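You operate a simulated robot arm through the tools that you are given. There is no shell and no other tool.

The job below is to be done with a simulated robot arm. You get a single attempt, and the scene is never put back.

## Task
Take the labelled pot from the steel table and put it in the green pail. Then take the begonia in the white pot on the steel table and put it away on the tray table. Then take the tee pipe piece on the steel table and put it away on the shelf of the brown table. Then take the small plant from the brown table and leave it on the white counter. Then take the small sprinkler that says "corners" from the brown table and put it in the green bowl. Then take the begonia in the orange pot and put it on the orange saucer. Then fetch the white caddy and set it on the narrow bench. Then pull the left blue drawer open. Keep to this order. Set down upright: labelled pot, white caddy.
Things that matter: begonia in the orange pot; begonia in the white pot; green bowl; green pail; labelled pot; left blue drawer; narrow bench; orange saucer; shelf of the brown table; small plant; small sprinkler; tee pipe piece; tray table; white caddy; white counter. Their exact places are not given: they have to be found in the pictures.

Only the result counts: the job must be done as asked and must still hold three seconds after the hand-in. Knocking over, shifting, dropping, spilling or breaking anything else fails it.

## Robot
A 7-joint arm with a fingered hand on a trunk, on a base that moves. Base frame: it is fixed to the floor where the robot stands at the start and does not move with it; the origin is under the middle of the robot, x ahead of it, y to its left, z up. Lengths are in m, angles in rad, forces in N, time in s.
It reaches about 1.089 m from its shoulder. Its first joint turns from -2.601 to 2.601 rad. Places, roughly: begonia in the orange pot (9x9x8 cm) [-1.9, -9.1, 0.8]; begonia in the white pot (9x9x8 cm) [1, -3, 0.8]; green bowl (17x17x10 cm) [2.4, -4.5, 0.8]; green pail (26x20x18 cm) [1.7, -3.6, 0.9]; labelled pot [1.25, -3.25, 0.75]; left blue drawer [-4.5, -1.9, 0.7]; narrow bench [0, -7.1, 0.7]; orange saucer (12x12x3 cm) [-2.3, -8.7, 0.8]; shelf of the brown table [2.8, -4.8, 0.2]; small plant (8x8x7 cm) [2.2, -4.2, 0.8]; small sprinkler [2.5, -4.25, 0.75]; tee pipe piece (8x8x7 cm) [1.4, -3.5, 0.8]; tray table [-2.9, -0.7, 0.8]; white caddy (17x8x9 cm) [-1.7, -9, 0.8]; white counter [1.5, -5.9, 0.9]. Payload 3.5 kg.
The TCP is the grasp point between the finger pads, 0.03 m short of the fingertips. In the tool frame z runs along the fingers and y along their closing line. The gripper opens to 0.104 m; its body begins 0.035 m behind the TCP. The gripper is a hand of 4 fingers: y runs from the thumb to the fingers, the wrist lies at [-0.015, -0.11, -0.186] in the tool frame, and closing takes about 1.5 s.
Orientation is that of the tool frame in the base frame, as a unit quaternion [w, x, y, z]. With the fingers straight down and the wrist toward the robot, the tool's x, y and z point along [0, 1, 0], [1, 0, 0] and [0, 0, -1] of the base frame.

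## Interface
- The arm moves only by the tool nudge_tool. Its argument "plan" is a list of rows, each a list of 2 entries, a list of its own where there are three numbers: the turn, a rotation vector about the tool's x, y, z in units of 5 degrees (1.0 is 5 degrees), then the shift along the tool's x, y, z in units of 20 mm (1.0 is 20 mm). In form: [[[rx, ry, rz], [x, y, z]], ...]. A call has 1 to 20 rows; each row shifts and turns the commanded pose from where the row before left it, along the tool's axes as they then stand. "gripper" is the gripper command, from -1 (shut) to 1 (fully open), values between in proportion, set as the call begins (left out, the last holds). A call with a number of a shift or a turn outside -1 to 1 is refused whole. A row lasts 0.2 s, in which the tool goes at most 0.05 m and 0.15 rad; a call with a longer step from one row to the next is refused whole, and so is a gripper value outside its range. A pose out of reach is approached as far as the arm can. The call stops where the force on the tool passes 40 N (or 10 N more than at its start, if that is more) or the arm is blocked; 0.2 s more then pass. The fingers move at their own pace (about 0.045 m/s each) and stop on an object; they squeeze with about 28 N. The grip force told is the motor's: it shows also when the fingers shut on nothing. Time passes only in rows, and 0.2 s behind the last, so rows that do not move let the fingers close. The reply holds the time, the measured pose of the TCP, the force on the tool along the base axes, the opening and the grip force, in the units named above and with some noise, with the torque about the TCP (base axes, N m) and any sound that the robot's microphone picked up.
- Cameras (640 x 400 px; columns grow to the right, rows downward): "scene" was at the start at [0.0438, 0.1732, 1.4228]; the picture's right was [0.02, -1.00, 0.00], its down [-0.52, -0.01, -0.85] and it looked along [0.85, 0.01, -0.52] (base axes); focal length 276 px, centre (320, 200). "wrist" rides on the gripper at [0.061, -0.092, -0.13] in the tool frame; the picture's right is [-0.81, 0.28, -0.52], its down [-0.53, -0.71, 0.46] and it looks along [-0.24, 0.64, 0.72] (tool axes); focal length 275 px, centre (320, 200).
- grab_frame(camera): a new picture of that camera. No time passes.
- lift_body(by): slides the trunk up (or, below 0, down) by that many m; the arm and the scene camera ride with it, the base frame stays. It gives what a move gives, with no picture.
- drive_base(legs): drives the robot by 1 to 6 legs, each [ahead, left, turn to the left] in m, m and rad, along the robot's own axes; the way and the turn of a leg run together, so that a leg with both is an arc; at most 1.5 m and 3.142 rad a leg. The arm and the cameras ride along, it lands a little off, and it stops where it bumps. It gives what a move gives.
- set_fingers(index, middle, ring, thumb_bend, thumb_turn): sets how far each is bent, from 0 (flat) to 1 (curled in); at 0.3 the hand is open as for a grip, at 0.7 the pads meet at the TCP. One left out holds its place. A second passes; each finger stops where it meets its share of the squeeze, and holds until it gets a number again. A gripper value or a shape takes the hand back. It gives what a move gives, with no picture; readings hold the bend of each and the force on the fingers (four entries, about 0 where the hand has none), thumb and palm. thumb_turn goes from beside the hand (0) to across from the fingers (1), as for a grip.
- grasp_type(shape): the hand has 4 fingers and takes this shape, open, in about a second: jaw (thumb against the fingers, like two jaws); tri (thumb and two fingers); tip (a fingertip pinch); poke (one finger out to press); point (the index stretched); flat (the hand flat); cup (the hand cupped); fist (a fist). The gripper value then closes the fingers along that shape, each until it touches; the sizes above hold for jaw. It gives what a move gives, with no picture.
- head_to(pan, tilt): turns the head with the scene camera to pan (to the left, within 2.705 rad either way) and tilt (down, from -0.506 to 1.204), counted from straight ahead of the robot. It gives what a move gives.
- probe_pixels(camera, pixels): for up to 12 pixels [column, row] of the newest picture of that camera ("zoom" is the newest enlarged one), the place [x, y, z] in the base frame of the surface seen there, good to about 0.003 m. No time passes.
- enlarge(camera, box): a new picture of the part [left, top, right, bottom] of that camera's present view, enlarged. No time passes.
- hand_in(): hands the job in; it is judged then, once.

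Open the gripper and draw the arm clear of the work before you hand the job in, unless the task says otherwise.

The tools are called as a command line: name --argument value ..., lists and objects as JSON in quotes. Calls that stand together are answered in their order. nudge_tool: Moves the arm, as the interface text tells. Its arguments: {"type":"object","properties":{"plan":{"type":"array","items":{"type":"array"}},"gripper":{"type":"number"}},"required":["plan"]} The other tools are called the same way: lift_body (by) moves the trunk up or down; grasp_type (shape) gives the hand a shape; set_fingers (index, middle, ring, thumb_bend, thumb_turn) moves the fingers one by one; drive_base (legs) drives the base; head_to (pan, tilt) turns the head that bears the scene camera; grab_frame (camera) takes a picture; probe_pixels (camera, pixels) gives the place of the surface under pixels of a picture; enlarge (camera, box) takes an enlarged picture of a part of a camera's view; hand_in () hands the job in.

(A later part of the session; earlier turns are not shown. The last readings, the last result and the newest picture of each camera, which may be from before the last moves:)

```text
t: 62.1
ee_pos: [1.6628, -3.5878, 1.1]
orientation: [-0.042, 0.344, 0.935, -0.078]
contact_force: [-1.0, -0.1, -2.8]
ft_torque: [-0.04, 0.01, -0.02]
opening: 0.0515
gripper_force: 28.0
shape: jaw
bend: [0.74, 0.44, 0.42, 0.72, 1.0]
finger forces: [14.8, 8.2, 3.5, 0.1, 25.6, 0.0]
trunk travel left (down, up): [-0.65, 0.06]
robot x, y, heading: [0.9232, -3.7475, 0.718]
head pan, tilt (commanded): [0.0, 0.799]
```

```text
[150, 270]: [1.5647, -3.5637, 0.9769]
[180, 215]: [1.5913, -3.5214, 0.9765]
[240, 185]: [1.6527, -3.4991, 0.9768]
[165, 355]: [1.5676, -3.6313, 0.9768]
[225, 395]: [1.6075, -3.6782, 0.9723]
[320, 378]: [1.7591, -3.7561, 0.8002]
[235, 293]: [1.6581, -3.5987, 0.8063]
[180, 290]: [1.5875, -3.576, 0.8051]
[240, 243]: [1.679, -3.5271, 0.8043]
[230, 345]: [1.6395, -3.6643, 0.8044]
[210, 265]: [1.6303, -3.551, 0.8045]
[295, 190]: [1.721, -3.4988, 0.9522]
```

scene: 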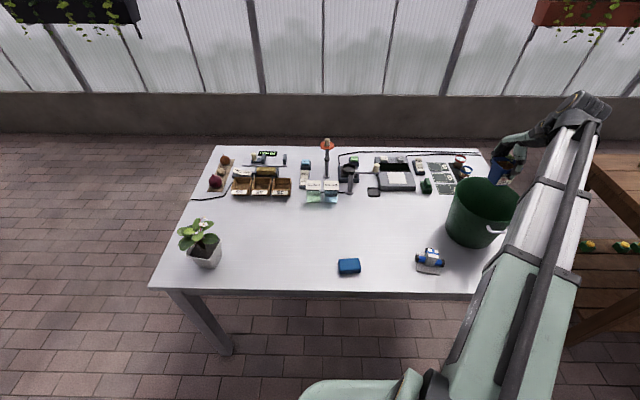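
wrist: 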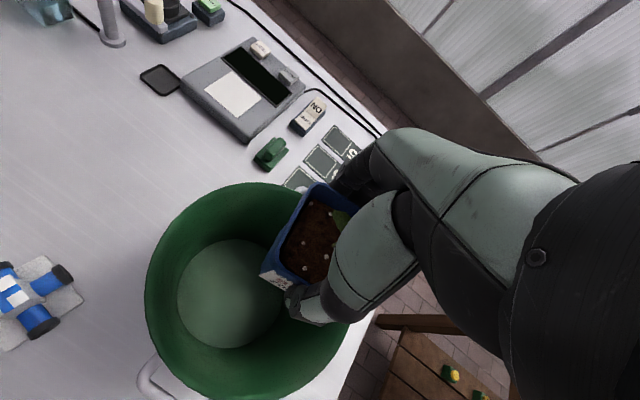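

The pail centre is (1.659,-3.597), floor z=0.805; the pot sits about 1 cm beyond centre as I want. I'll descend 0.14 m first and check the forces.

nudge_tool --plan '[[[0, 0, 0], [-0.026, 0.173, 0.983]], [[0, 0, 0], [-0.026, 0.173, 0.983]], [[0, 0, 0], [-0.026, 0.173, 0.983]], [[0, 0, 0], [-0.026, 0.173, 0.983]], [[0, 0, 0], [-0.026, 0.173, 0.983]], [[0, 0, 0], [-0.026, 0.173, 0.983]], [[0, 0, 0], [-0.026, 0.173, 0.983]]]'

grab_frame --camera "wrist"

enlarge --camera "scene" --box '[430, 70, 620, 270]'

```text
t: 63.8
ee_pos: [1.6654, -3.5885, 0.9592]
orientation: [-0.042, 0.344, 0.935, -0.076]
contact_force: [0.6, 1.8, -1.8]
ft_torque: [0.01, 0.02, -0.01]
opening: 0.0513
gripper_force: 28.5
shape: jaw
bend: [0.74, 0.44, 0.42, 0.72, 1.0]
finger forces: [14.8, 8.2, 3.4, 0.1, 25.6, 0.0]
trunk travel left (down, up): [-0.65, 0.06]
robot x, y, heading: [0.9209, -3.7502, 0.717]
head pan, tilt (commanded): [0.0, 0.799]
```

```text
taken
```

wrist: 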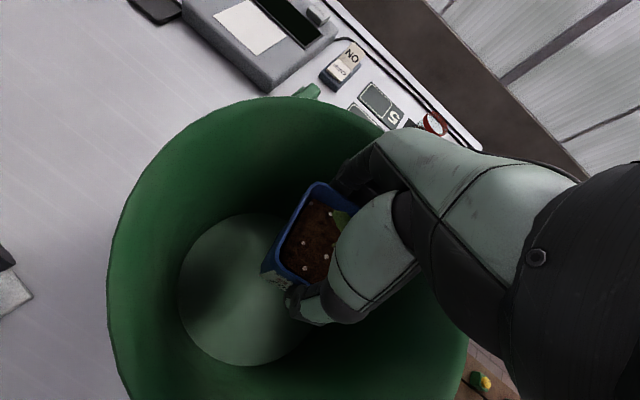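

```text
2.00 times, centred on (525, 170) of scene
```

zoom: 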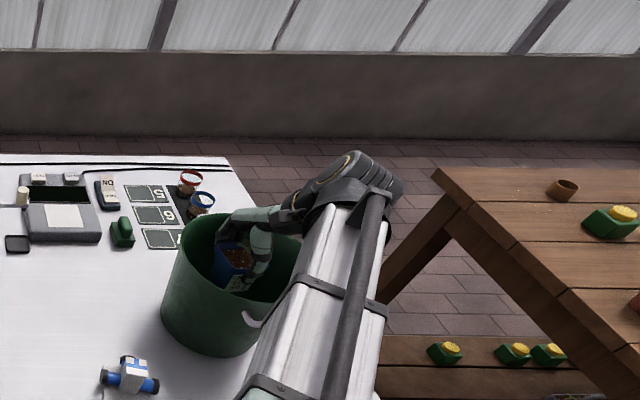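

No contact so far (forces within noise), the pot is inside the pail mouth. I'll go down another 0.075 m in smaller steps.

nudge_tool --plan '[[[0, 0, 0], [-0.02, 0.13, 0.737]], [[0, 0, 0], [-0.02, 0.13, 0.737]], [[0, 0, 0], [-0.02, 0.13, 0.737]], [[0, 0, 0], [-0.02, 0.13, 0.737]], [[0, 0, 0], [-0.013, 0.087, 0.49]]]'

grab_frame --camera "wrist"

enlarge --camera "scene" --box '[430, 120, 590, 270]'

```text
t: 65.0
ee_pos: [1.6641, -3.5874, 0.8906]
orientation: [-0.041, 0.343, 0.935, -0.077]
contact_force: [0.0, -0.1, -1.6]
ft_torque: [0.02, 0.0, 0.0]
opening: 0.0513
gripper_force: 28.3
shape: jaw
bend: [0.74, 0.44, 0.42, 0.72, 1.0]
finger forces: [14.8, 8.3, 3.4, 0.0, 25.5, 0.0]
trunk travel left (down, up): [-0.65, 0.06]
robot x, y, heading: [0.9252, -3.7488, 0.72]
head pan, tilt (commanded): [0.0, 0.799]
```

```text
taken
```

wrist: 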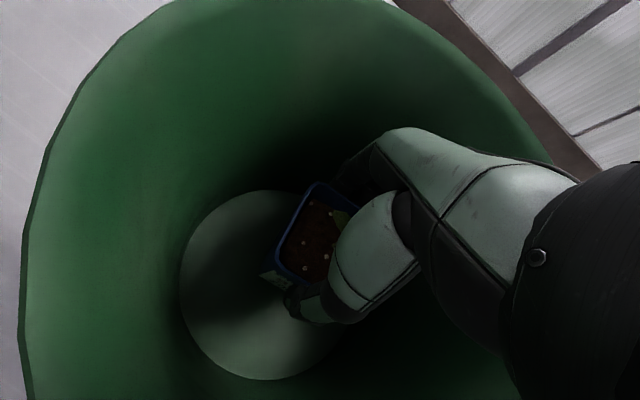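

```text
2.67 times, centred on (510, 195) of scene
```

zoom: 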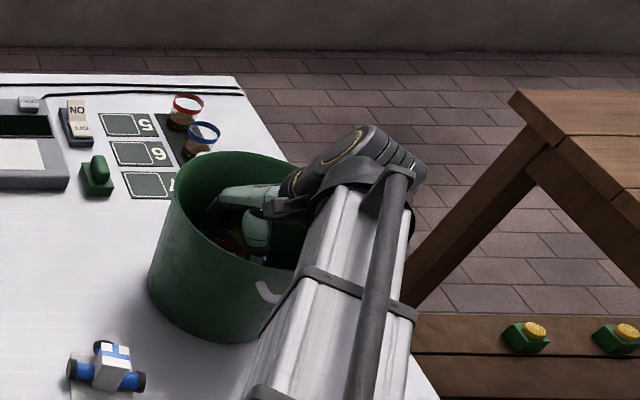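

Still free at z=0.891 (pot bottom about 2.5 cm above the floor). I'll descend in fine steps until the floor is felt.

nudge_tool --plan '[[[0, 0, 0], [-0.01, 0.07, 0.4]], [[0, 0, 0], [-0.01, 0.07, 0.4]], [[0, 0, 0], [-0.005, 0.035, 0.2]]]'

```text
t: 65.8
ee_pos: [1.6642, -3.5866, 0.8697]
orientation: [-0.042, 0.344, 0.935, -0.077]
contact_force: [0.6, -0.9, -2.5]
ft_torque: [-0.03, 0.02, -0.02]
opening: 0.0516
gripper_force: 28.9
shape: jaw
bend: [0.74, 0.44, 0.42, 0.72, 1.0]
finger forces: [14.7, 8.2, 3.4, 0.1, 25.5, 0.1]
trunk travel left (down, up): [-0.65, 0.06]
robot x, y, heading: [0.9257, -3.7467, 0.713]
head pan, tilt (commanded): [0.0, 0.799]
```

No contact yet at z=0.870; the floor should be felt about 4 mm lower. I'll go in 2 mm steps.

nudge_tool --plan '[[[0, 0, 0], [0, 0.017, 0.098]]]'

nudge_tool --plan '[[[0, 0, 0], [0, 0.017, 0.098]]]'

```text
t: 66.2
ee_pos: [1.6634, -3.5873, 0.868]
orientation: [-0.042, 0.344, 0.935, -0.077]
contact_force: [-0.2, 0.3, -2.0]
ft_torque: [0.01, -0.01, 0.01]
opening: 0.0514
gripper_force: 27.5
shape: jaw
bend: [0.74, 0.44, 0.42, 0.72, 1.0]
finger forces: [14.8, 8.3, 3.3, 0.0, 25.6, 0.0]
trunk travel left (down, up): [-0.65, 0.06]
robot x, y, heading: [0.9272, -3.7506, 0.719]
head pan, tilt (commanded): [0.0, 0.799]
```

```text
t: 66.5
ee_pos: [1.6641, -3.588, 0.8667]
orientation: [-0.042, 0.344, 0.935, -0.076]
contact_force: [-0.9, 0.3, 2.5]
ft_torque: [0.06, -0.04, 0.0]
opening: 0.0513
gripper_force: 28.4
shape: jaw
bend: [0.74, 0.45, 0.42, 0.72, 1.0]
finger forces: [14.7, 8.1, 3.5, 0.0, 26.2, 0.0]
trunk travel left (down, up): [-0.65, 0.06]
robot x, y, heading: [0.9244, -3.7503, 0.719]
head pan, tilt (commanded): [0.0, 0.799]
```

The floor is touched (force +2.5 N). I'll release by opening only partway (to about 0.077 m) so the fingers don't push the pail wall.

nudge_tool --plan '[[[0, 0, 0], [0, 0, 0]], [[0, 0, 0], [0, 0, 0]], [[0, 0, 0], [0, 0, 0]], [[0, 0, 0], [0, 0, 0]], [[0, 0, 0], [0, 0, 0]], [[0, 0, 0], [0, 0, 0]]]' --gripper 0.45

grab_frame --camera "wrist"

```text
t: 68.0
ee_pos: [1.664, -3.5874, 0.8655]
orientation: [-0.043, 0.343, 0.935, -0.076]
contact_force: [-0.7, -0.7, 0.1]
ft_torque: [-0.01, 0.01, -0.01]
opening: 0.0752
gripper_force: 0.0
shape: jaw
bend: [0.27, 0.36, 0.33, 0.57, 0.99]
finger forces: [0.0, 0.1, 0.1, 0.0, 0.0, 0.1]
trunk travel left (down, up): [-0.65, 0.06]
robot x, y, heading: [0.9222, -3.7519, 0.721]
head pan, tilt (commanded): [0.0, 0.799]
```

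```text
taken
```

wrist: 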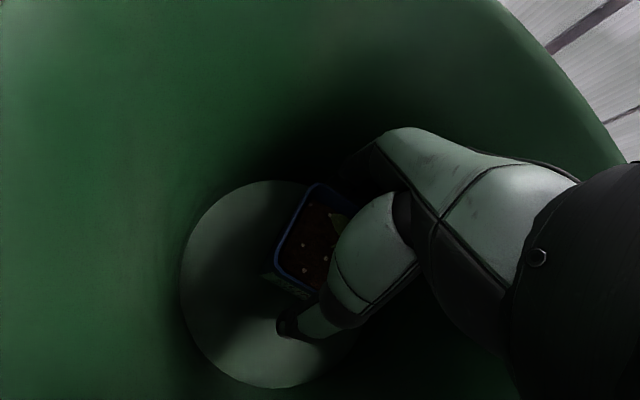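

Released with no finger forces; the pot stands on the pail floor. I'll rise slowly and watch for snagging.

nudge_tool --plan '[[[0, 0, 0], [0, -0.08, -0.4]], [[0, 0, 0], [0, -0.08, -0.4]], [[0, 0, 0], [0, -0.08, -0.4]], [[0, 0, 0], [0, -0.08, -0.4]], [[0, 0, 0], [0, -0.08, -0.4]]]'

grab_frame --camera "wrist"

```text
t: 69.2
ee_pos: [1.6642, -3.5889, 0.9077]
orientation: [-0.042, 0.344, 0.935, -0.076]
contact_force: [-0.7, -0.7, 1.1]
ft_torque: [0.02, 0.0, 0.0]
opening: 0.0748
gripper_force: 0.0
shape: jaw
bend: [0.27, 0.36, 0.33, 0.57, 0.99]
finger forces: [0.1, 0.1, 0.0, 0.0, 0.0, 0.1]
trunk travel left (down, up): [-0.65, 0.06]
robot x, y, heading: [0.9239, -3.7498, 0.719]
head pan, tilt (commanded): [0.0, 0.799]
```

```text
taken
```

wrist: 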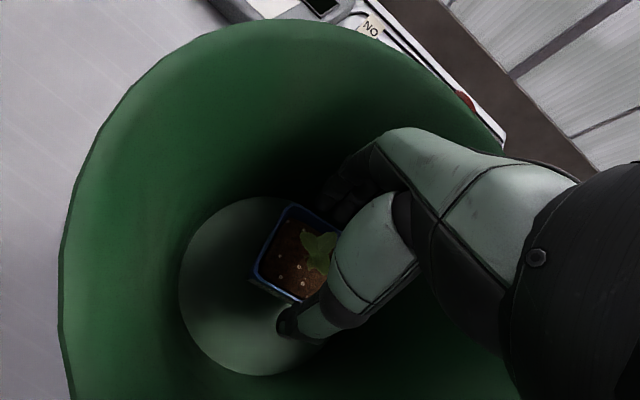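

The hand is leaving the pot standing upright. I'll rise clear above the pail to z≈1.13 and check.

nudge_tool --plan '[[[0, 0, 0], [0.02, -0.16, -0.9]], [[0, 0, 0], [0.02, -0.16, -0.9]], [[0, 0, 0], [0.02, -0.16, -0.9]], [[0, 0, 0], [0.02, -0.16, -0.9]], [[0, 0, 0], [0.02, -0.16, -0.9]], [[0, 0, 0], [0.02, -0.16, -0.9]], [[0, 0, 0], [0.02, -0.16, -0.9]], [[0, 0, 0], [0.02, -0.16, -0.9]], [[0, 0, 0], [0.02, -0.16, -0.9]], [[0, 0, 0], [0.02, -0.16, -0.9]], [[0, 0, 0], [0.02, -0.16, -0.9]], [[0, 0, 0], [0.02, -0.16, -0.9]]]' --gripper 0.45

grab_frame --camera "wrist"

grab_frame --camera "scene"

```text
t: 71.8
ee_pos: [1.664, -3.589, 1.1263]
orientation: [-0.043, 0.343, 0.935, -0.076]
contact_force: [-0.5, -0.2, 0.8]
ft_torque: [0.04, 0.03, 0.06]
opening: 0.0749
gripper_force: 0.1
shape: jaw
bend: [0.27, 0.36, 0.33, 0.56, 0.99]
finger forces: [0.0, 0.0, 0.0, 0.0, 0.0, 0.0]
trunk travel left (down, up): [-0.65, 0.06]
robot x, y, heading: [0.9237, -3.7513, 0.723]
head pan, tilt (commanded): [0.0, 0.799]
```

```text
taken
```

wrist: 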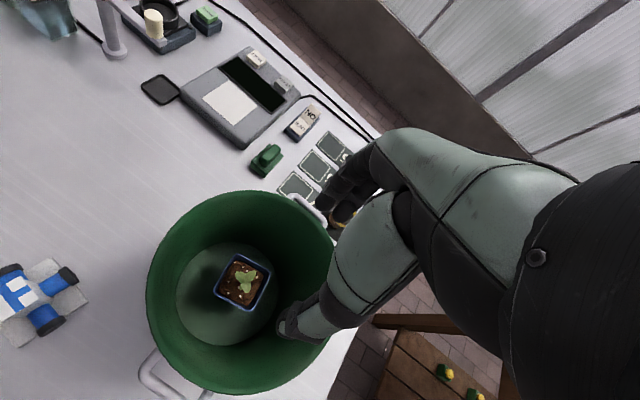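

```text
taken
```

scene: 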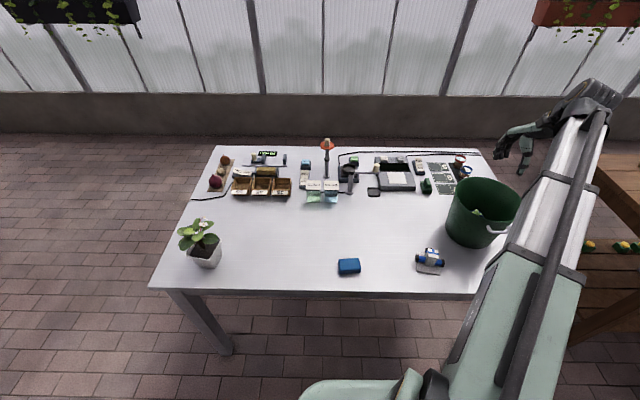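

Task 1 is done: the chard pot stands in the pail. Now the begonia in the white pot at scene (205,245): I'll enlarge and probe it to plan a side grasp under the leaves.

enlarge --camera "scene" --box '[160, 205, 260, 285]'

probe_pixels --camera "zoom" --pixels '[[200, 200], [280, 210], [365, 220], [300, 190], [255, 265], [300, 270], [340, 260], [230, 230], [345, 195], [270, 170], [260, 80], [225, 300]]'

```text
5.00 times, centred on (210, 245) of scene
```

zoom: 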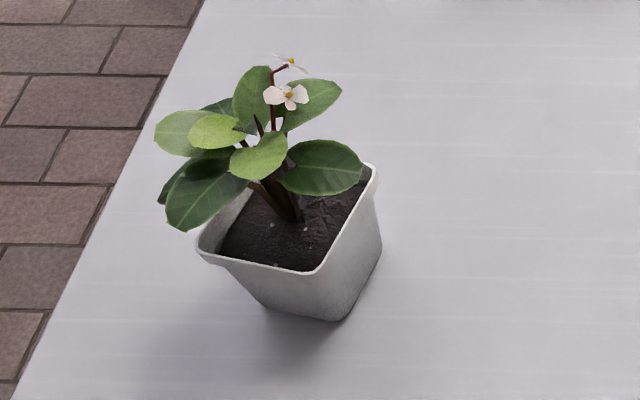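

```text
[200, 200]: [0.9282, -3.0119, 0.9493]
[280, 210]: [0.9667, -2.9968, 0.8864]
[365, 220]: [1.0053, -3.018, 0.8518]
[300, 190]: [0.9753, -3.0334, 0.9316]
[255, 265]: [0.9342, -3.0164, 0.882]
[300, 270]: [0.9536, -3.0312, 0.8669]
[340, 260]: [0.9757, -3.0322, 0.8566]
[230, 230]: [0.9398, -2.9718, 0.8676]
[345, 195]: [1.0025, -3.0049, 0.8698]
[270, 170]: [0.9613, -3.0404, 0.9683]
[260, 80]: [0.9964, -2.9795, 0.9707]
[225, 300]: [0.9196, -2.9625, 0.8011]
```

The pot's rim is at z≈0.882 with leaves above to ~0.98, so a side grasp with the fingers tilted down is needed. I'll probe the rim corners for the pot's yaw.

probe_pixels --camera "zoom" --pixels '[[199, 247], [316, 272], [376, 170], [260, 267], [350, 225], [240, 195], [265, 312], [343, 318], [380, 250], [350, 290], [310, 300], [325, 270]]'

```text
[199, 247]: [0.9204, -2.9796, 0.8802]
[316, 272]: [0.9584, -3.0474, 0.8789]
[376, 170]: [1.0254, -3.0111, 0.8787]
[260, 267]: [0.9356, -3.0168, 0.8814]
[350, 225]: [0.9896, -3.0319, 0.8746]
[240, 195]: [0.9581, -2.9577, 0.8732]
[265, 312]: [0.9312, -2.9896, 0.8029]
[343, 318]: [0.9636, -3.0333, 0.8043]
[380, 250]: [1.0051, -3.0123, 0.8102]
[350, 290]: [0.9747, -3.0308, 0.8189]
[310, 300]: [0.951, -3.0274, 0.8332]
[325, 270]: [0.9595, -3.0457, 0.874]
```

The pot is a square with faces at 28°/118°, centre (0.973,-2.995), rim width ≈8 cm, bottom ≈5.6 cm. I'll bring the arm back to a neutral place in front of the robot first.

nudge_tool --plan '[[[0, 0, 0], [0.4, -0.067, -0.8]], [[0, 0, 0], [0.982, -0.067, -0.5]], [[0, 0, 0], [0.982, -0.067, -0.5]], [[0, 0, 0], [0.982, -0.067, -0.23]], [[0, 0, 0], [0.982, -0.067, -0.23]], [[0, 0, 0], [0.982, -0.067, -0.23]], [[0, 0, 0], [0.982, -0.067, -0.23]], [[0, 0, 0], [0.982, -0.067, -0.23]], [[0, 0, 0], [0.982, -0.067, -0.23]], [[0, 0, 0], [0.982, -0.067, -0.23]], [[0, 0, 0], [0.982, -0.067, -0.23]], [[0, 0, 0], [0.982, -0.067, -0.23]], [[0, 0, 0], [0.982, -0.067, -0.23]], [[0, 0, 0], [0.982, -0.067, -0.23]], [[0, 0, 0], [0.982, -0.067, -0.23]], [[0, 0, 0], [0.982, -0.067, -0.23]], [[0, 0, 0], [0.982, -0.067, -0.23]], [[-1, 0, 0.8], [0.982, -0.067, -0.23]], [[-1, 0, 0.8], [0.982, -0.067, -0.23]]]' --gripper 1

drive_base --legs '[[-0.1, 0.0, 0], [-0.03, 0.72, 0], [0, 0, -0.224]]'

head_to --pan 0.2 --tilt 0.75

grab_frame --camera "scene"

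```text
t: 75.8
ee_pos: [1.3896, -3.3612, 1.2474]
orientation: [-0.006, 0.411, 0.912, 0.003]
contact_force: [-0.1, 0.3, 0.3]
ft_torque: [-0.01, 0.0, 0.02]
opening: 0.1035
gripper_force: 0.2
shape: jaw
bend: [0.3, 0.3, 0.3, 0.3, 0.98]
finger forces: [0.0, 0.0, 0.0, 0.1, 0.1, 0.1]
trunk travel left (down, up): [-0.65, 0.06]
robot x, y, heading: [0.9223, -3.7519, 0.717]
head pan, tilt (commanded): [0.0, 0.799]
```

```text
t: 81.3
ee_pos: [0.8963, -3.0206, 1.2477]
orientation: [-0.007, 0.517, 0.856, 0.004]
contact_force: [-0.5, 1.1, -1.0]
ft_torque: [-0.02, 0.01, 0.01]
opening: 0.1037
gripper_force: 0.1
shape: jaw
bend: [0.3, 0.3, 0.3, 0.3, 0.98]
finger forces: [0.0, 0.0, 0.0, 0.1, 0.0, 0.0]
trunk travel left (down, up): [-0.65, 0.06]
robot x, y, heading: [0.3514, -3.2817, 0.479]
head pan, tilt (commanded): [0.0, 0.799]
```

```text
t: 82.0
ee_pos: [0.8962, -3.0213, 1.2484]
orientation: [-0.005, 0.517, 0.856, 0.004]
contact_force: [-0.3, 0.4, -0.5]
ft_torque: [-0.02, -0.01, -0.02]
opening: 0.1038
gripper_force: 0.1
shape: jaw
bend: [0.3, 0.3, 0.3, 0.3, 0.98]
finger forces: [0.0, 0.0, 0.1, 0.0, 0.1, 0.0]
trunk travel left (down, up): [-0.65, 0.06]
robot x, y, heading: [0.3511, -3.2897, 0.475]
head pan, tilt (commanded): [0.201, 0.75]
```

```text
taken
```

scene: 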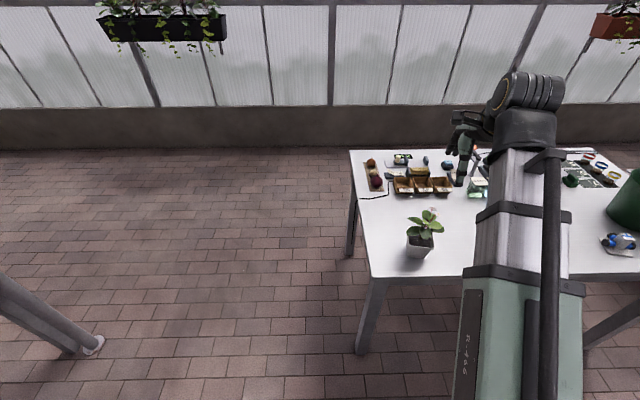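

The begonia is at (425,235), 0.69 m ahead of the robot. I'll draw the hand back 0.16 m and then turn the wrist so the thumb is left and fingers right (first 60° of yaw).

nudge_tool --plan '[[[0, 0, 0], [0, -1, 0]], [[0, 0, 0], [0, -1, 0]], [[0, 0, 0], [0, -1, 0]], [[0, 0, 0], [0, -1, 0]], [[0, 0, 0], [0, -1, 0]], [[0, 0, 0], [0, -1, 0]], [[0, 0, 0], [0, -1, 0]], [[0, 0, 0], [0, -1, 0]], [[0, 0, 1], [0, 0, 0]], [[0, 0, 1], [0, 0, 0]], [[0, 0, 1], [0, 0, 0]], [[0, 0, 1], [0, 0, 0]], [[0, 0, 1], [0, 0, 0]], [[0, 0, 1], [0, 0, 0]], [[0, 0, 1], [0, 0, 0]], [[0, 0, 1], [0, 0, 0]], [[0, 0, 1], [0, 0, 0]], [[0, 0, 1], [0, 0, 0]], [[0, 0, 1], [0, 0, 0]], [[0, 0, 1], [0, 0, 0]]]' --gripper 1

nudge_tool --plan '[[[0, 0, 1], [0, 0, 0]], [[0, 0, 1], [0, 0, 0]], [[0, 0, 1], [0, 0, 0]], [[0, 0, 1], [0, 0, 0]], [[0, 0, 1], [0, 0, 0]], [[0, 0, 1], [0, 0, 0]], [[0, 1, 0], [0, 0, 0]], [[0, 1, 0], [0, 0, 0]], [[0, 1, 0], [0, 0, 0]], [[0, 1, 0], [0, 0, 0]], [[0, 1, 0], [0, 0, 0]], [[0, 1, 0], [0, 0, 0]], [[0, 1, 0], [0, 0, 0]], [[0, 1, 0], [0, 0, 0]], [[0, 1, 0], [0, 0, 0]], [[0, 1, 0], [0, 0, 0]], [[0, 1, 0], [0, 0, 0]], [[0, 1, 0], [0, 0, 0]]]'

grab_frame --camera "scene"

grab_frame --camera "wrist"

```text
t: 86.2
ee_pos: [0.7641, -3.0917, 1.2567]
orientation: [-0.007, 0.876, 0.482, -0.001]
contact_force: [-0.5, -0.4, -0.8]
ft_torque: [-0.02, -0.02, 0.03]
opening: 0.1038
gripper_force: 0.0
shape: jaw
bend: [0.3, 0.3, 0.3, 0.3, 0.98]
finger forces: [0.0, 0.0, 0.1, 0.1, 0.1, 0.0]
out of reach, approached as far as the arm can: row 8
trunk travel left (down, up): [-0.65, 0.06]
robot x, y, heading: [0.3506, -3.2859, 0.477]
head pan, tilt (commanded): [0.201, 0.75]
```

```text
t: 90.0
ee_pos: [0.8932, -3.0622, 1.2545]
orientation: [-0.125, 0.841, 0.203, 0.485]
contact_force: [0.3, 0.5, 0.5]
ft_torque: [0.01, 0.0, -0.01]
opening: 0.1038
gripper_force: 0.0
shape: jaw
bend: [0.3, 0.3, 0.3, 0.3, 0.98]
finger forces: [0.0, 0.1, 0.1, 0.0, 0.1, 0.0]
out of reach, approached as far as the arm can: row 3, 4, 5, 6, 12, 13, 14, 15, 16, 17, 18
trunk travel left (down, up): [-0.65, 0.06]
robot x, y, heading: [0.3496, -3.2886, 0.477]
head pan, tilt (commanded): [0.201, 0.75]
```

```text
taken
```

scene: 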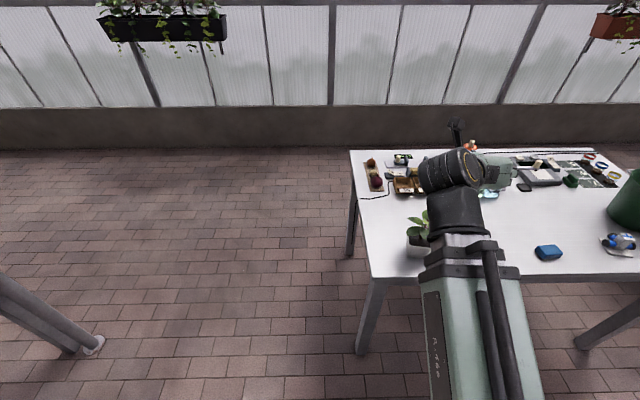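

```text
taken
```

wrist: 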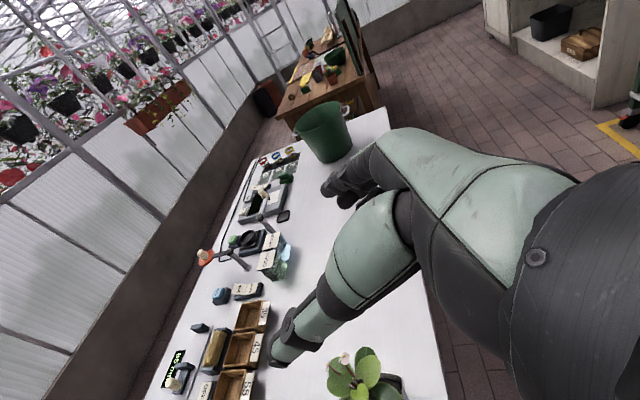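

The orientation is as wanted (fingers forward, 30° down, thumb left), though the position was pushed forward to (0.893,-3.062). I'll move down/back toward the pre-grasp in a short test to see how the commanded pose follows.

nudge_tool --plan '[[[0, 0, 0], [-1, -0.058, 0.365]], [[0, 0, 0], [-1, -0.058, 0.365]], [[0, 0, 0], [-1, -0.058, 0.365]], [[0, 0, 0], [-1, -0.058, 0.365]]]'

grab_frame --camera "scene"

```text
t: 91.0
ee_pos: [0.9094, -3.04, 1.1836]
orientation: [-0.126, 0.841, 0.204, 0.484]
contact_force: [0.1, 0.1, -0.3]
ft_torque: [0.0, 0.01, -0.04]
opening: 0.1037
gripper_force: 0.0
shape: jaw
bend: [0.3, 0.3, 0.3, 0.3, 0.98]
finger forces: [0.0, 0.0, 0.0, 0.0, 0.0, 0.0]
out of reach, approached as far as the arm can: row 1, 2, 3, 4
trunk travel left (down, up): [-0.65, 0.06]
robot x, y, heading: [0.3498, -3.2864, 0.474]
head pan, tilt (commanded): [0.201, 0.75]
```

```text
taken
```

scene: 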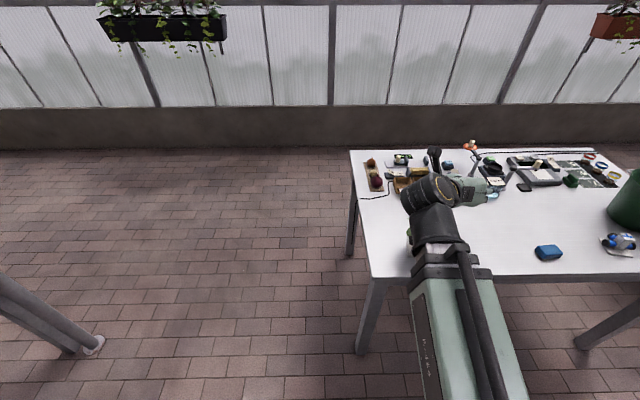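

The wrist can't come nearer than about 0.42 m to the shoulder. I'll back the base 0.17 m away to give room for the approach.

drive_base --legs '[[-0.17, 0, 0]]'

nudge_tool --plan '[[[0, 0, 0], [-0.2, 0, 0]]]'

grab_frame --camera "scene"

grab_frame --camera "wrist"

```text
t: 92.5
ee_pos: [0.7577, -3.1185, 1.1848]
orientation: [-0.125, 0.842, 0.203, 0.484]
contact_force: [-0.2, -0.4, -0.4]
ft_torque: [0.02, 0.0, 0.0]
opening: 0.1035
gripper_force: 0.0
shape: jaw
bend: [0.3, 0.3, 0.3, 0.3, 0.98]
finger forces: [0.0, 0.0, 0.1, 0.0, 0.0, 0.0]
trunk travel left (down, up): [-0.65, 0.06]
robot x, y, heading: [0.2007, -3.3612, 0.47]
head pan, tilt (commanded): [0.201, 0.75]
```

```text
t: 92.9
ee_pos: [0.7575, -3.1176, 1.1807]
orientation: [-0.125, 0.842, 0.203, 0.484]
contact_force: [0.2, 0.5, 0.4]
ft_torque: [0.0, 0.01, 0.0]
opening: 0.1036
gripper_force: 0.1
shape: jaw
bend: [0.3, 0.3, 0.3, 0.3, 0.98]
finger forces: [0.1, 0.1, 0.0, 0.0, 0.0, 0.0]
trunk travel left (down, up): [-0.65, 0.06]
robot x, y, heading: [0.1984, -3.3626, 0.477]
head pan, tilt (commanded): [0.201, 0.75]
```

```text
taken
```

scene: 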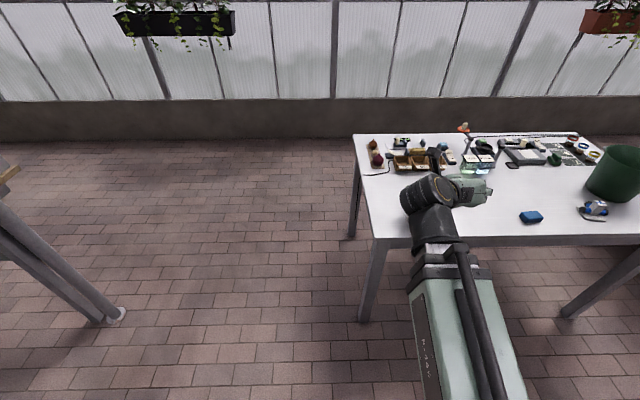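

```text
taken
```

wrist: 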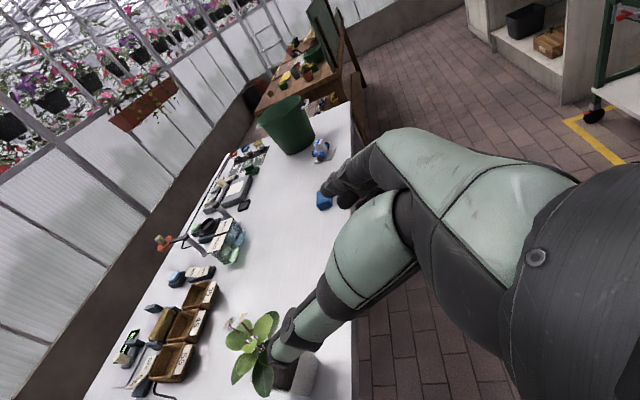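

The commanded pose now follows. I'll lower toward z≈1.0 behind the pot and flatten the fingers to 15° below horizontal so the hand passes beneath the leaves.

nudge_tool --plan '[[[0, 0, 0], [-0.93, -0.036, 0.96]], [[0, 0, 0], [-0.93, -0.036, 0.96]], [[0, 0, 0], [-0.93, -0.036, 0.96]], [[0, 0, 0], [-0.93, -0.036, 0.96]], [[0, 0, 0], [-0.93, -0.036, 0.96]], [[0, 0, 0], [-0.93, -0.036, 0.96]], [[0, 0, 0], [-0.93, -0.036, 0.96]], [[0, 1, 0], [0, 0, 0]], [[0, 1, 0], [0, 0, 0]], [[0, 1, 0], [0, 0, 0]]]'

grab_frame --camera "wrist"

grab_frame --camera "scene"

```text
t: 95.1
ee_pos: [0.799, -3.0882, 1.0015]
orientation: [-0.142, 0.797, 0.192, 0.554]
contact_force: [-0.6, -0.1, -0.7]
ft_torque: [0.0, 0.02, 0.01]
opening: 0.1037
gripper_force: 0.1
shape: jaw
bend: [0.3, 0.3, 0.3, 0.3, 0.98]
finger forces: [0.0, 0.0, 0.0, 0.0, 0.0, 0.1]
out of reach, approached as far as the arm can: row 10
trunk travel left (down, up): [-0.65, 0.06]
robot x, y, heading: [0.2004, -3.3639, 0.476]
head pan, tilt (commanded): [0.201, 0.75]
```

```text
taken
```

wrist: 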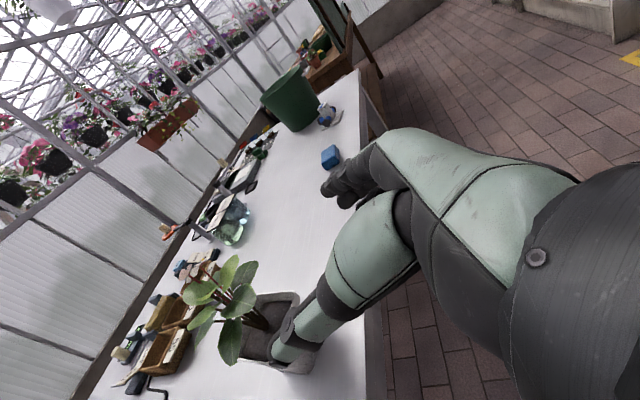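

```text
taken
```

scene: 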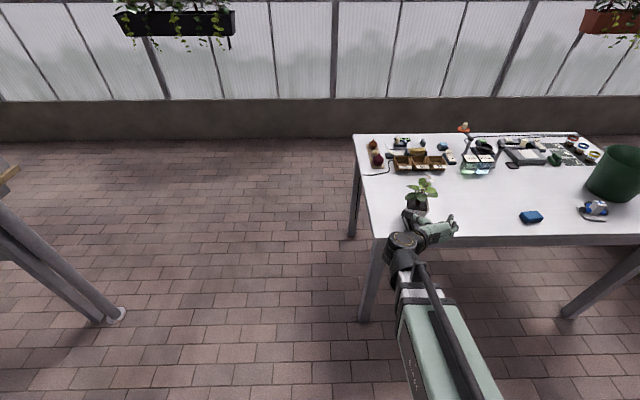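

The hand is at pitch about 20°, just behind the pot. I'll check the relation of thumb, fingers and pot in an enlarged view and re-probe the pot.

enlarge --camera "scene" --box '[360, 160, 480, 270]'

enlarge --camera "wrist" --box '[170, 240, 370, 400]'

probe_pixels --camera "zoom" --pixels '[[270, 145], [415, 145], [260, 270], [380, 330], [450, 335], [200, 330], [330, 200], [240, 280], [300, 300], [405, 150]]'

```text
3.64 times, centred on (420, 215) of scene
```

zoom: 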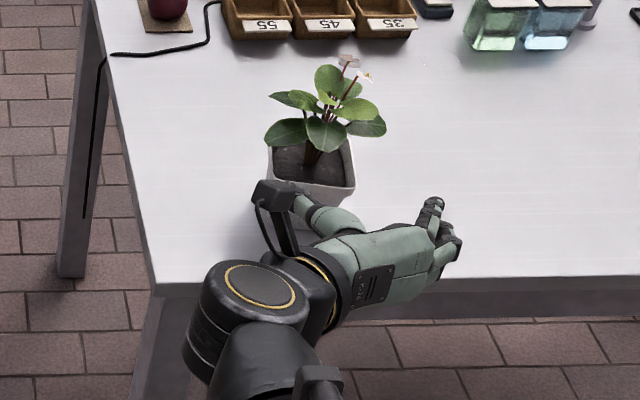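

```text
2.50 times, centred on (270, 320) of wrist
```

zoom: 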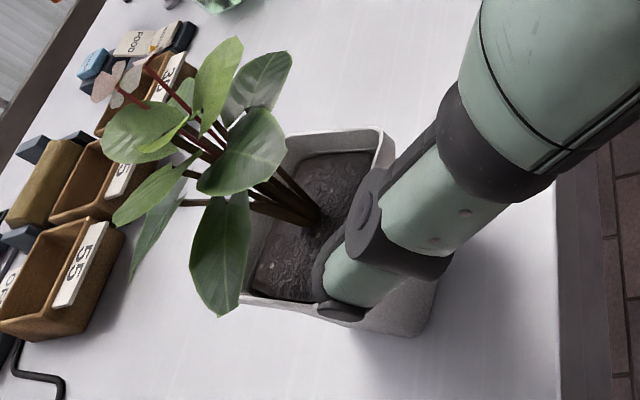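

```text
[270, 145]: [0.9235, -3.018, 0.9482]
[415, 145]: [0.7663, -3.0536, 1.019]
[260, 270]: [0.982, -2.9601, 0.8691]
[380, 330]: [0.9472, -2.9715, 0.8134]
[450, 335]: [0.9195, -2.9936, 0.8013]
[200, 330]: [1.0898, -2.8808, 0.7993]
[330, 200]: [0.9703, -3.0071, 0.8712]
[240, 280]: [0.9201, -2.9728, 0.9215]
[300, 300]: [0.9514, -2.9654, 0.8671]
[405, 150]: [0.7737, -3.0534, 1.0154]
```

The thumb will pass left of the pot and the fingers right of it. I'll move to the pre-grasp point about 15 cm behind the pot's middle at grip height.

nudge_tool --plan '[[[0, 0, 0], [-0.77, 0.007, 0.887]], [[0, 0, 0], [-0.77, 0.007, 0.887]], [[0, 0, 0], [-0.77, 0.007, 0.887]], [[0, 0, 0], [-0.77, 0.007, 0.887]], [[0, 0, 0], [-0.77, 0.007, 0.887]]]'

enlarge --camera "wrist" --box '[130, 160, 450, 400]'

enlarge --camera "scene" --box '[360, 160, 480, 270]'

```text
t: 96.3
ee_pos: [0.8693, -3.058, 0.9673]
orientation: [-0.141, 0.803, 0.193, 0.546]
contact_force: [0.3, 0.0, -0.7]
ft_torque: [0.0, 0.0, 0.02]
opening: 0.1036
gripper_force: 0.1
shape: jaw
bend: [0.3, 0.3, 0.3, 0.3, 0.98]
finger forces: [0.0, 0.0, 0.1, 0.0, 0.1, 0.1]
out of reach, approached as far as the arm can: row 1, 2, 3, 4, 5
trunk travel left (down, up): [-0.65, 0.06]
robot x, y, heading: [0.2011, -3.3603, 0.473]
head pan, tilt (commanded): [0.201, 0.75]
```

```text
1.67 times, centred on (290, 280) of wrist
```

zoom: 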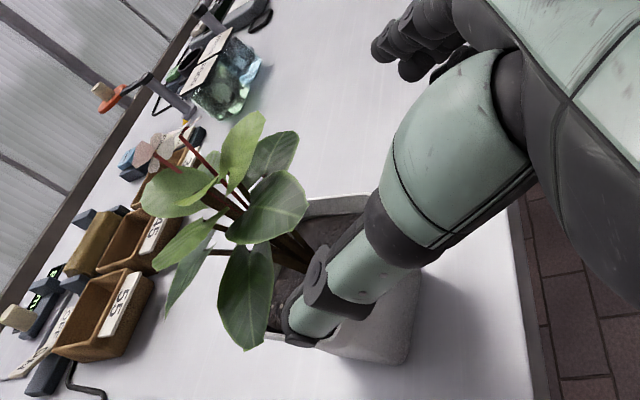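

```text
3.64 times, centred on (420, 215) of scene
```

zoom: 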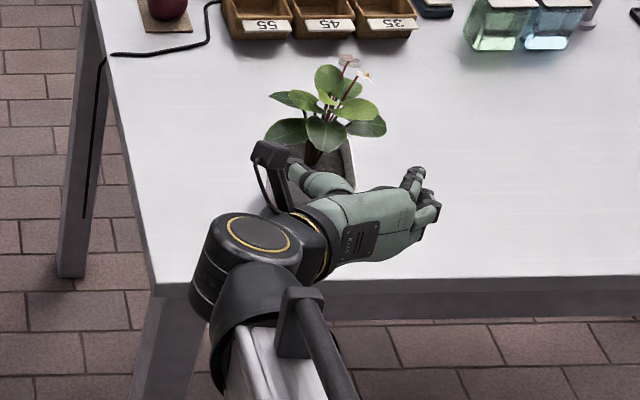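

The lower pose is out of the arm's reach because the shoulder is high. I'll look behind me first, then back off, lower the trunk and re-approach with the forearm more level.

head_to --pan 2.65 --tilt 0.6

grab_frame --camera "scene"

head_to --pan -2.65 --tilt 0.6

grab_frame --camera "scene"

```text
t: 98.5
ee_pos: [0.8706, -3.0583, 0.9653]
orientation: [-0.142, 0.803, 0.193, 0.546]
contact_force: [0.1, 0.1, 0.0]
ft_torque: [-0.02, 0.0, -0.04]
opening: 0.1035
gripper_force: 0.2
shape: jaw
bend: [0.3, 0.3, 0.3, 0.3, 0.98]
finger forces: [0.1, 0.1, 0.0, 0.1, 0.0, 0.0]
trunk travel left (down, up): [-0.65, 0.06]
robot x, y, heading: [0.2003, -3.3606, 0.473]
head pan, tilt (commanded): [2.649, 0.6]
```

```text
taken
```

scene: 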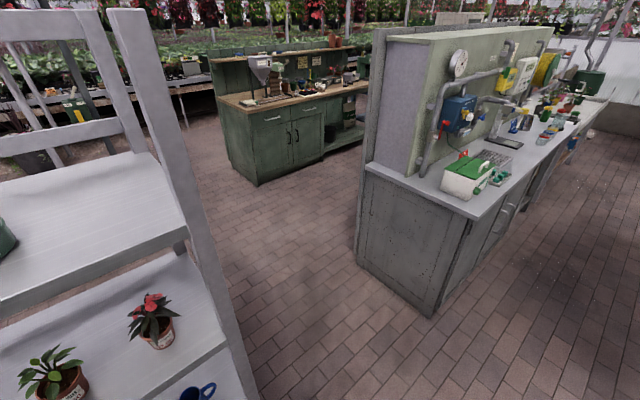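

```text
t: 102.6
ee_pos: [0.8694, -3.0598, 0.966]
orientation: [-0.141, 0.802, 0.192, 0.547]
contact_force: [0.3, -0.6, 0.7]
ft_torque: [-0.03, -0.01, 0.0]
opening: 0.1039
gripper_force: 0.0
shape: jaw
bend: [0.3, 0.3, 0.3, 0.3, 0.98]
finger forces: [0.0, 0.0, 0.0, 0.1, 0.0, 0.0]
trunk travel left (down, up): [-0.65, 0.06]
robot x, y, heading: [0.2019, -3.3584, 0.472]
head pan, tilt (commanded): [-2.649, 0.6]
```

```text
taken
```

scene: 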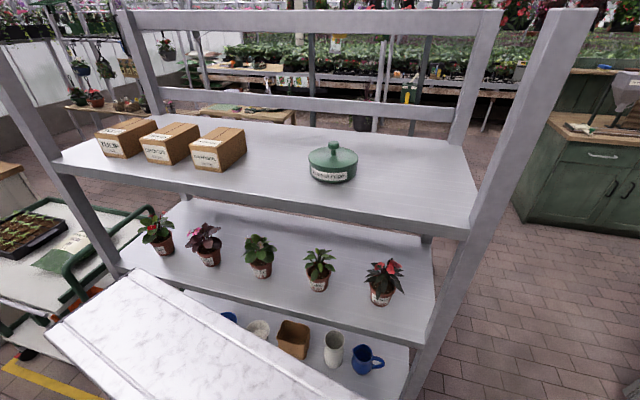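

A shelf rack with pots stands close behind. I'll probe its front edge to know how far I can back up.

probe_pixels --camera "scene" --pixels '[[470, 232], [70, 165], [540, 100], [420, 330], [130, 262], [400, 390], [640, 330], [60, 195], [450, 360]]'

head_to --pan 2.3 --tilt 0.9

grab_frame --camera "scene"

probe_pixels --camera "scene" --pixels '[[60, 200], [120, 300], [200, 250], [300, 250], [350, 100], [420, 250], [300, 350]]'

```text
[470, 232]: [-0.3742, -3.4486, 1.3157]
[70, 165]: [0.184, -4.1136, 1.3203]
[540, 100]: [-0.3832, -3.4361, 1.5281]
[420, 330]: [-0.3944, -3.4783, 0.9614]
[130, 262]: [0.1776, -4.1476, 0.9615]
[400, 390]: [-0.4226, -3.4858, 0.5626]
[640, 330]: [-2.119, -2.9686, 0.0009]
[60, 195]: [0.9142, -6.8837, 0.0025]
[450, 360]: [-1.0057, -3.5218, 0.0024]
```

```text
t: 106.5
ee_pos: [0.8683, -3.0577, 0.9668]
orientation: [-0.142, 0.802, 0.193, 0.546]
contact_force: [1.0, 0.3, 1.0]
ft_torque: [-0.01, 0.01, -0.02]
opening: 0.1039
gripper_force: 0.0
shape: jaw
bend: [0.3, 0.3, 0.3, 0.3, 0.98]
finger forces: [0.0, 0.0, 0.0, 0.0, 0.0, 0.0]
trunk travel left (down, up): [-0.65, 0.06]
robot x, y, heading: [0.2001, -3.3623, 0.479]
head pan, tilt (commanded): [2.3, 0.901]
```

```text
taken
```

scene: 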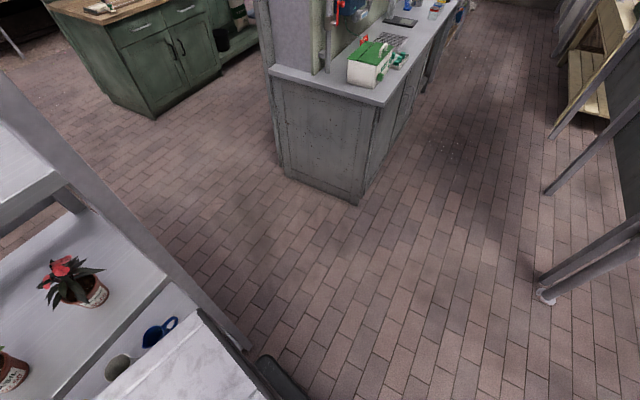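

```text
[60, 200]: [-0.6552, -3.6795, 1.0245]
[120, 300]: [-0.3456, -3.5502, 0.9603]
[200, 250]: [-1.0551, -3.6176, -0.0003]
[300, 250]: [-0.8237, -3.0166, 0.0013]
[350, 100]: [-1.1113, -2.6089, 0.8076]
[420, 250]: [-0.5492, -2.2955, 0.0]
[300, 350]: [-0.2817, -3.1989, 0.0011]
```

The rack is only about 0.2 m behind the robot, so I won't back up much. Instead I'll raise the arm in place 0.1 m and then lower the trunk by the same, repeating.

nudge_tool --plan '[[[0, 0, 0], [0.931, -0.016, -0.364]], [[0, 0, 0], [0.931, -0.016, -0.364]], [[0, 0, 0], [0.931, -0.016, -0.364]], [[0, 0, 0], [0.931, -0.016, -0.364]], [[0, 0, 0], [0.931, -0.016, -0.364]], [[0, 0, 0], [0.931, -0.016, -0.364]], [[0, 0, 0], [0.931, -0.016, -0.364]]]'

lift_body --by -0.13

nudge_tool --plan '[[[0, 0, 0], [0.931, -0.016, -0.364]], [[0, 0, 0], [0.931, -0.016, -0.364]], [[0, 0, 0], [0.931, -0.016, -0.364]], [[0, 0, 0], [0.931, -0.016, -0.364]], [[0, 0, 0], [0.931, -0.016, -0.364]], [[0, 0, 0], [0.931, -0.016, -0.364]], [[0, 0, 0], [0.931, -0.016, -0.364]]]'

lift_body --by -0.14

```text
t: 108.1
ee_pos: [0.869, -3.0609, 1.1061]
orientation: [-0.142, 0.798, 0.192, 0.554]
contact_force: [-0.5, -0.9, 0.3]
ft_torque: [0.0, -0.02, 0.0]
opening: 0.1039
gripper_force: 0.0
shape: jaw
bend: [0.3, 0.3, 0.3, 0.3, 0.98]
finger forces: [0.1, 0.1, 0.0, 0.0, 0.1, 0.1]
trunk travel left (down, up): [-0.65, 0.06]
robot x, y, heading: [0.1969, -3.3595, 0.479]
head pan, tilt (commanded): [2.3, 0.901]
```

```text
t: 109.7
ee_pos: [0.8686, -3.0601, 0.9757]
orientation: [-0.141, 0.798, 0.191, 0.554]
contact_force: [0.5, 0.2, -0.9]
ft_torque: [-0.02, -0.02, -0.01]
opening: 0.1037
gripper_force: 0.0
shape: jaw
bend: [0.3, 0.3, 0.3, 0.3, 0.98]
finger forces: [0.0, 0.1, 0.1, 0.1, 0.0, 0.0]
trunk travel left (down, up): [-0.52, 0.19]
robot x, y, heading: [0.1999, -3.3598, 0.472]
head pan, tilt (commanded): [2.3, 0.901]
```

```text
t: 111.3
ee_pos: [0.866, -3.0606, 1.1162]
orientation: [-0.142, 0.798, 0.192, 0.553]
contact_force: [-0.6, -0.4, -0.4]
ft_torque: [-0.01, 0.0, -0.03]
opening: 0.1036
gripper_force: 0.1
shape: jaw
bend: [0.3, 0.3, 0.3, 0.3, 0.98]
finger forces: [0.0, 0.1, 0.1, 0.0, 0.1, 0.0]
trunk travel left (down, up): [-0.52, 0.19]
robot x, y, heading: [0.1986, -3.3673, 0.473]
head pan, tilt (commanded): [2.3, 0.901]
```

```text
t: 113.0
ee_pos: [0.8651, -3.0606, 0.9745]
orientation: [-0.141, 0.798, 0.191, 0.554]
contact_force: [0.5, 0.2, -0.6]
ft_torque: [0.0, 0.01, 0.0]
opening: 0.1036
gripper_force: 0.0
shape: jaw
bend: [0.3, 0.3, 0.3, 0.3, 0.98]
finger forces: [0.0, 0.0, 0.1, 0.0, 0.1, 0.0]
trunk travel left (down, up): [-0.38, 0.33]
robot x, y, heading: [0.1993, -3.3624, 0.476]
head pan, tilt (commanded): [2.3, 0.901]
```

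The trunk is now 0.27 m lower with the hand in the same place. I'll flatten the pitch by 5° and go down to the pre-grasp height.

nudge_tool --plan '[[[0, 1, 0], [0, 0, 0]], [[0, 0, 0], [-0.9, -0.07, 0.254]], [[0, 0, 0], [-0.9, -0.07, 0.254]], [[0, 0, 0], [-0.9, -0.07, 0.254]], [[0, 0, 0], [-0.9, -0.07, 0.254]], [[0, 0, 0], [-0.9, -0.07, 0.254]]]'

head_to --pan 0.2 --tilt 0.7

grab_frame --camera "scene"

grab_frame --camera "wrist"

```text
t: 114.4
ee_pos: [0.8632, -3.0549, 0.881]
orientation: [-0.15, 0.773, 0.185, 0.588]
contact_force: [0.3, 0.0, 0.2]
ft_torque: [-0.02, 0.0, 0.02]
opening: 0.1037
gripper_force: 0.0
shape: jaw
bend: [0.3, 0.3, 0.3, 0.3, 0.98]
finger forces: [0.0, 0.1, 0.0, 0.0, 0.1, 0.0]
trunk travel left (down, up): [-0.38, 0.33]
robot x, y, heading: [0.2007, -3.3634, 0.474]
head pan, tilt (commanded): [2.3, 0.901]
```

```text
t: 116.4
ee_pos: [0.8632, -3.0556, 0.8814]
orientation: [-0.151, 0.773, 0.186, 0.588]
contact_force: [0.0, 0.3, -0.2]
ft_torque: [0.04, 0.03, 0.0]
opening: 0.1038
gripper_force: 0.1
shape: jaw
bend: [0.3, 0.3, 0.3, 0.3, 0.98]
finger forces: [0.0, 0.0, 0.0, 0.0, 0.0, 0.0]
trunk travel left (down, up): [-0.38, 0.33]
robot x, y, heading: [0.2004, -3.362, 0.473]
head pan, tilt (commanded): [0.201, 0.7]
```

```text
taken
```

scene: 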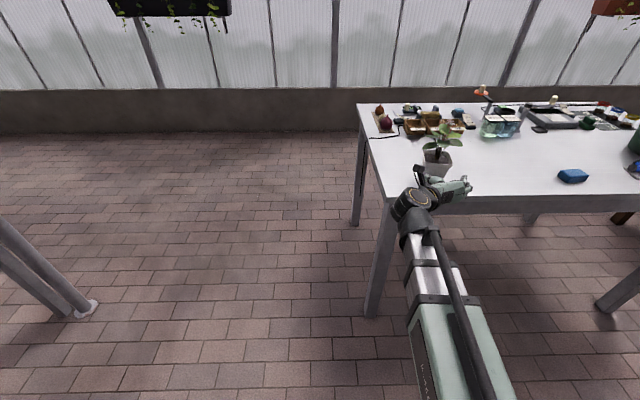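

```text
taken
```

wrist: 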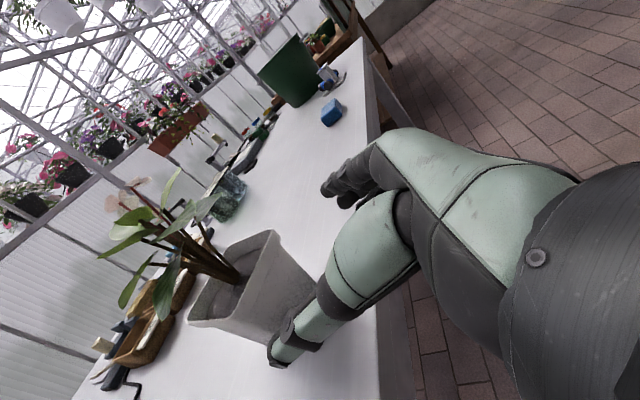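

The pose is reached. I'll enlarge the wrist view and probe the pot rim again for exact alignment before closing in.

enlarge --camera "wrist" --box '[150, 200, 350, 380]'

probe_pixels --camera "zoom" --pixels '[[390, 105], [420, 115], [130, 385], [330, 395], [250, 180], [380, 250], [480, 250], [430, 330], [320, 330], [350, 200]]'

enlarge --camera "scene" --box '[380, 110, 500, 220]'

```text
2.22 times, centred on (250, 290) of wrist
```

zoom: 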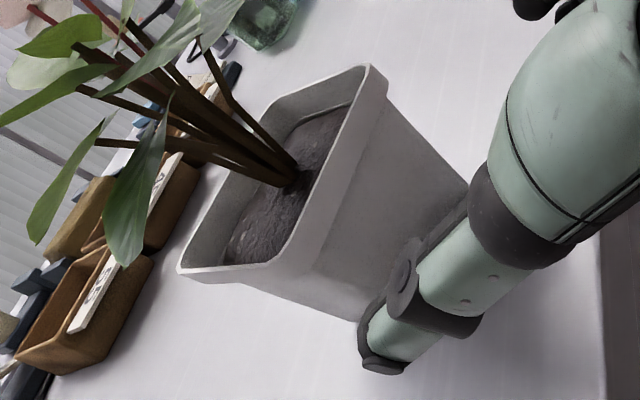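

```text
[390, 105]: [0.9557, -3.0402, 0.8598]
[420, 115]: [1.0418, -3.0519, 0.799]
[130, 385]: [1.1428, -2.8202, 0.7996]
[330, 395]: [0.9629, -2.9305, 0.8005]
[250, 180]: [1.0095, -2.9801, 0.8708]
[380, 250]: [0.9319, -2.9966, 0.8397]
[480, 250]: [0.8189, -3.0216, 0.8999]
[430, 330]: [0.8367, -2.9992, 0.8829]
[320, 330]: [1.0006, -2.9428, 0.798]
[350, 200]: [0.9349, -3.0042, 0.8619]
```

```text
3.64 times, centred on (440, 165) of scene
```

zoom: 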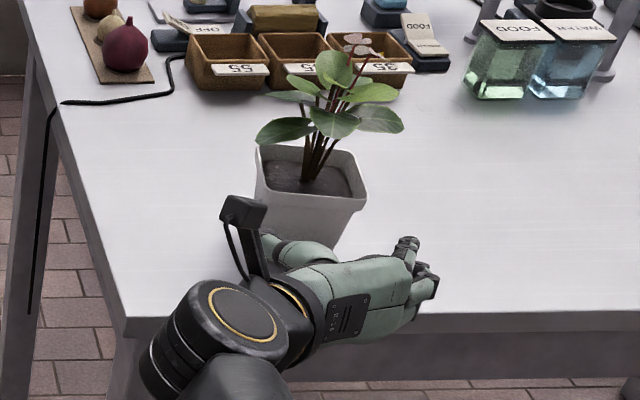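

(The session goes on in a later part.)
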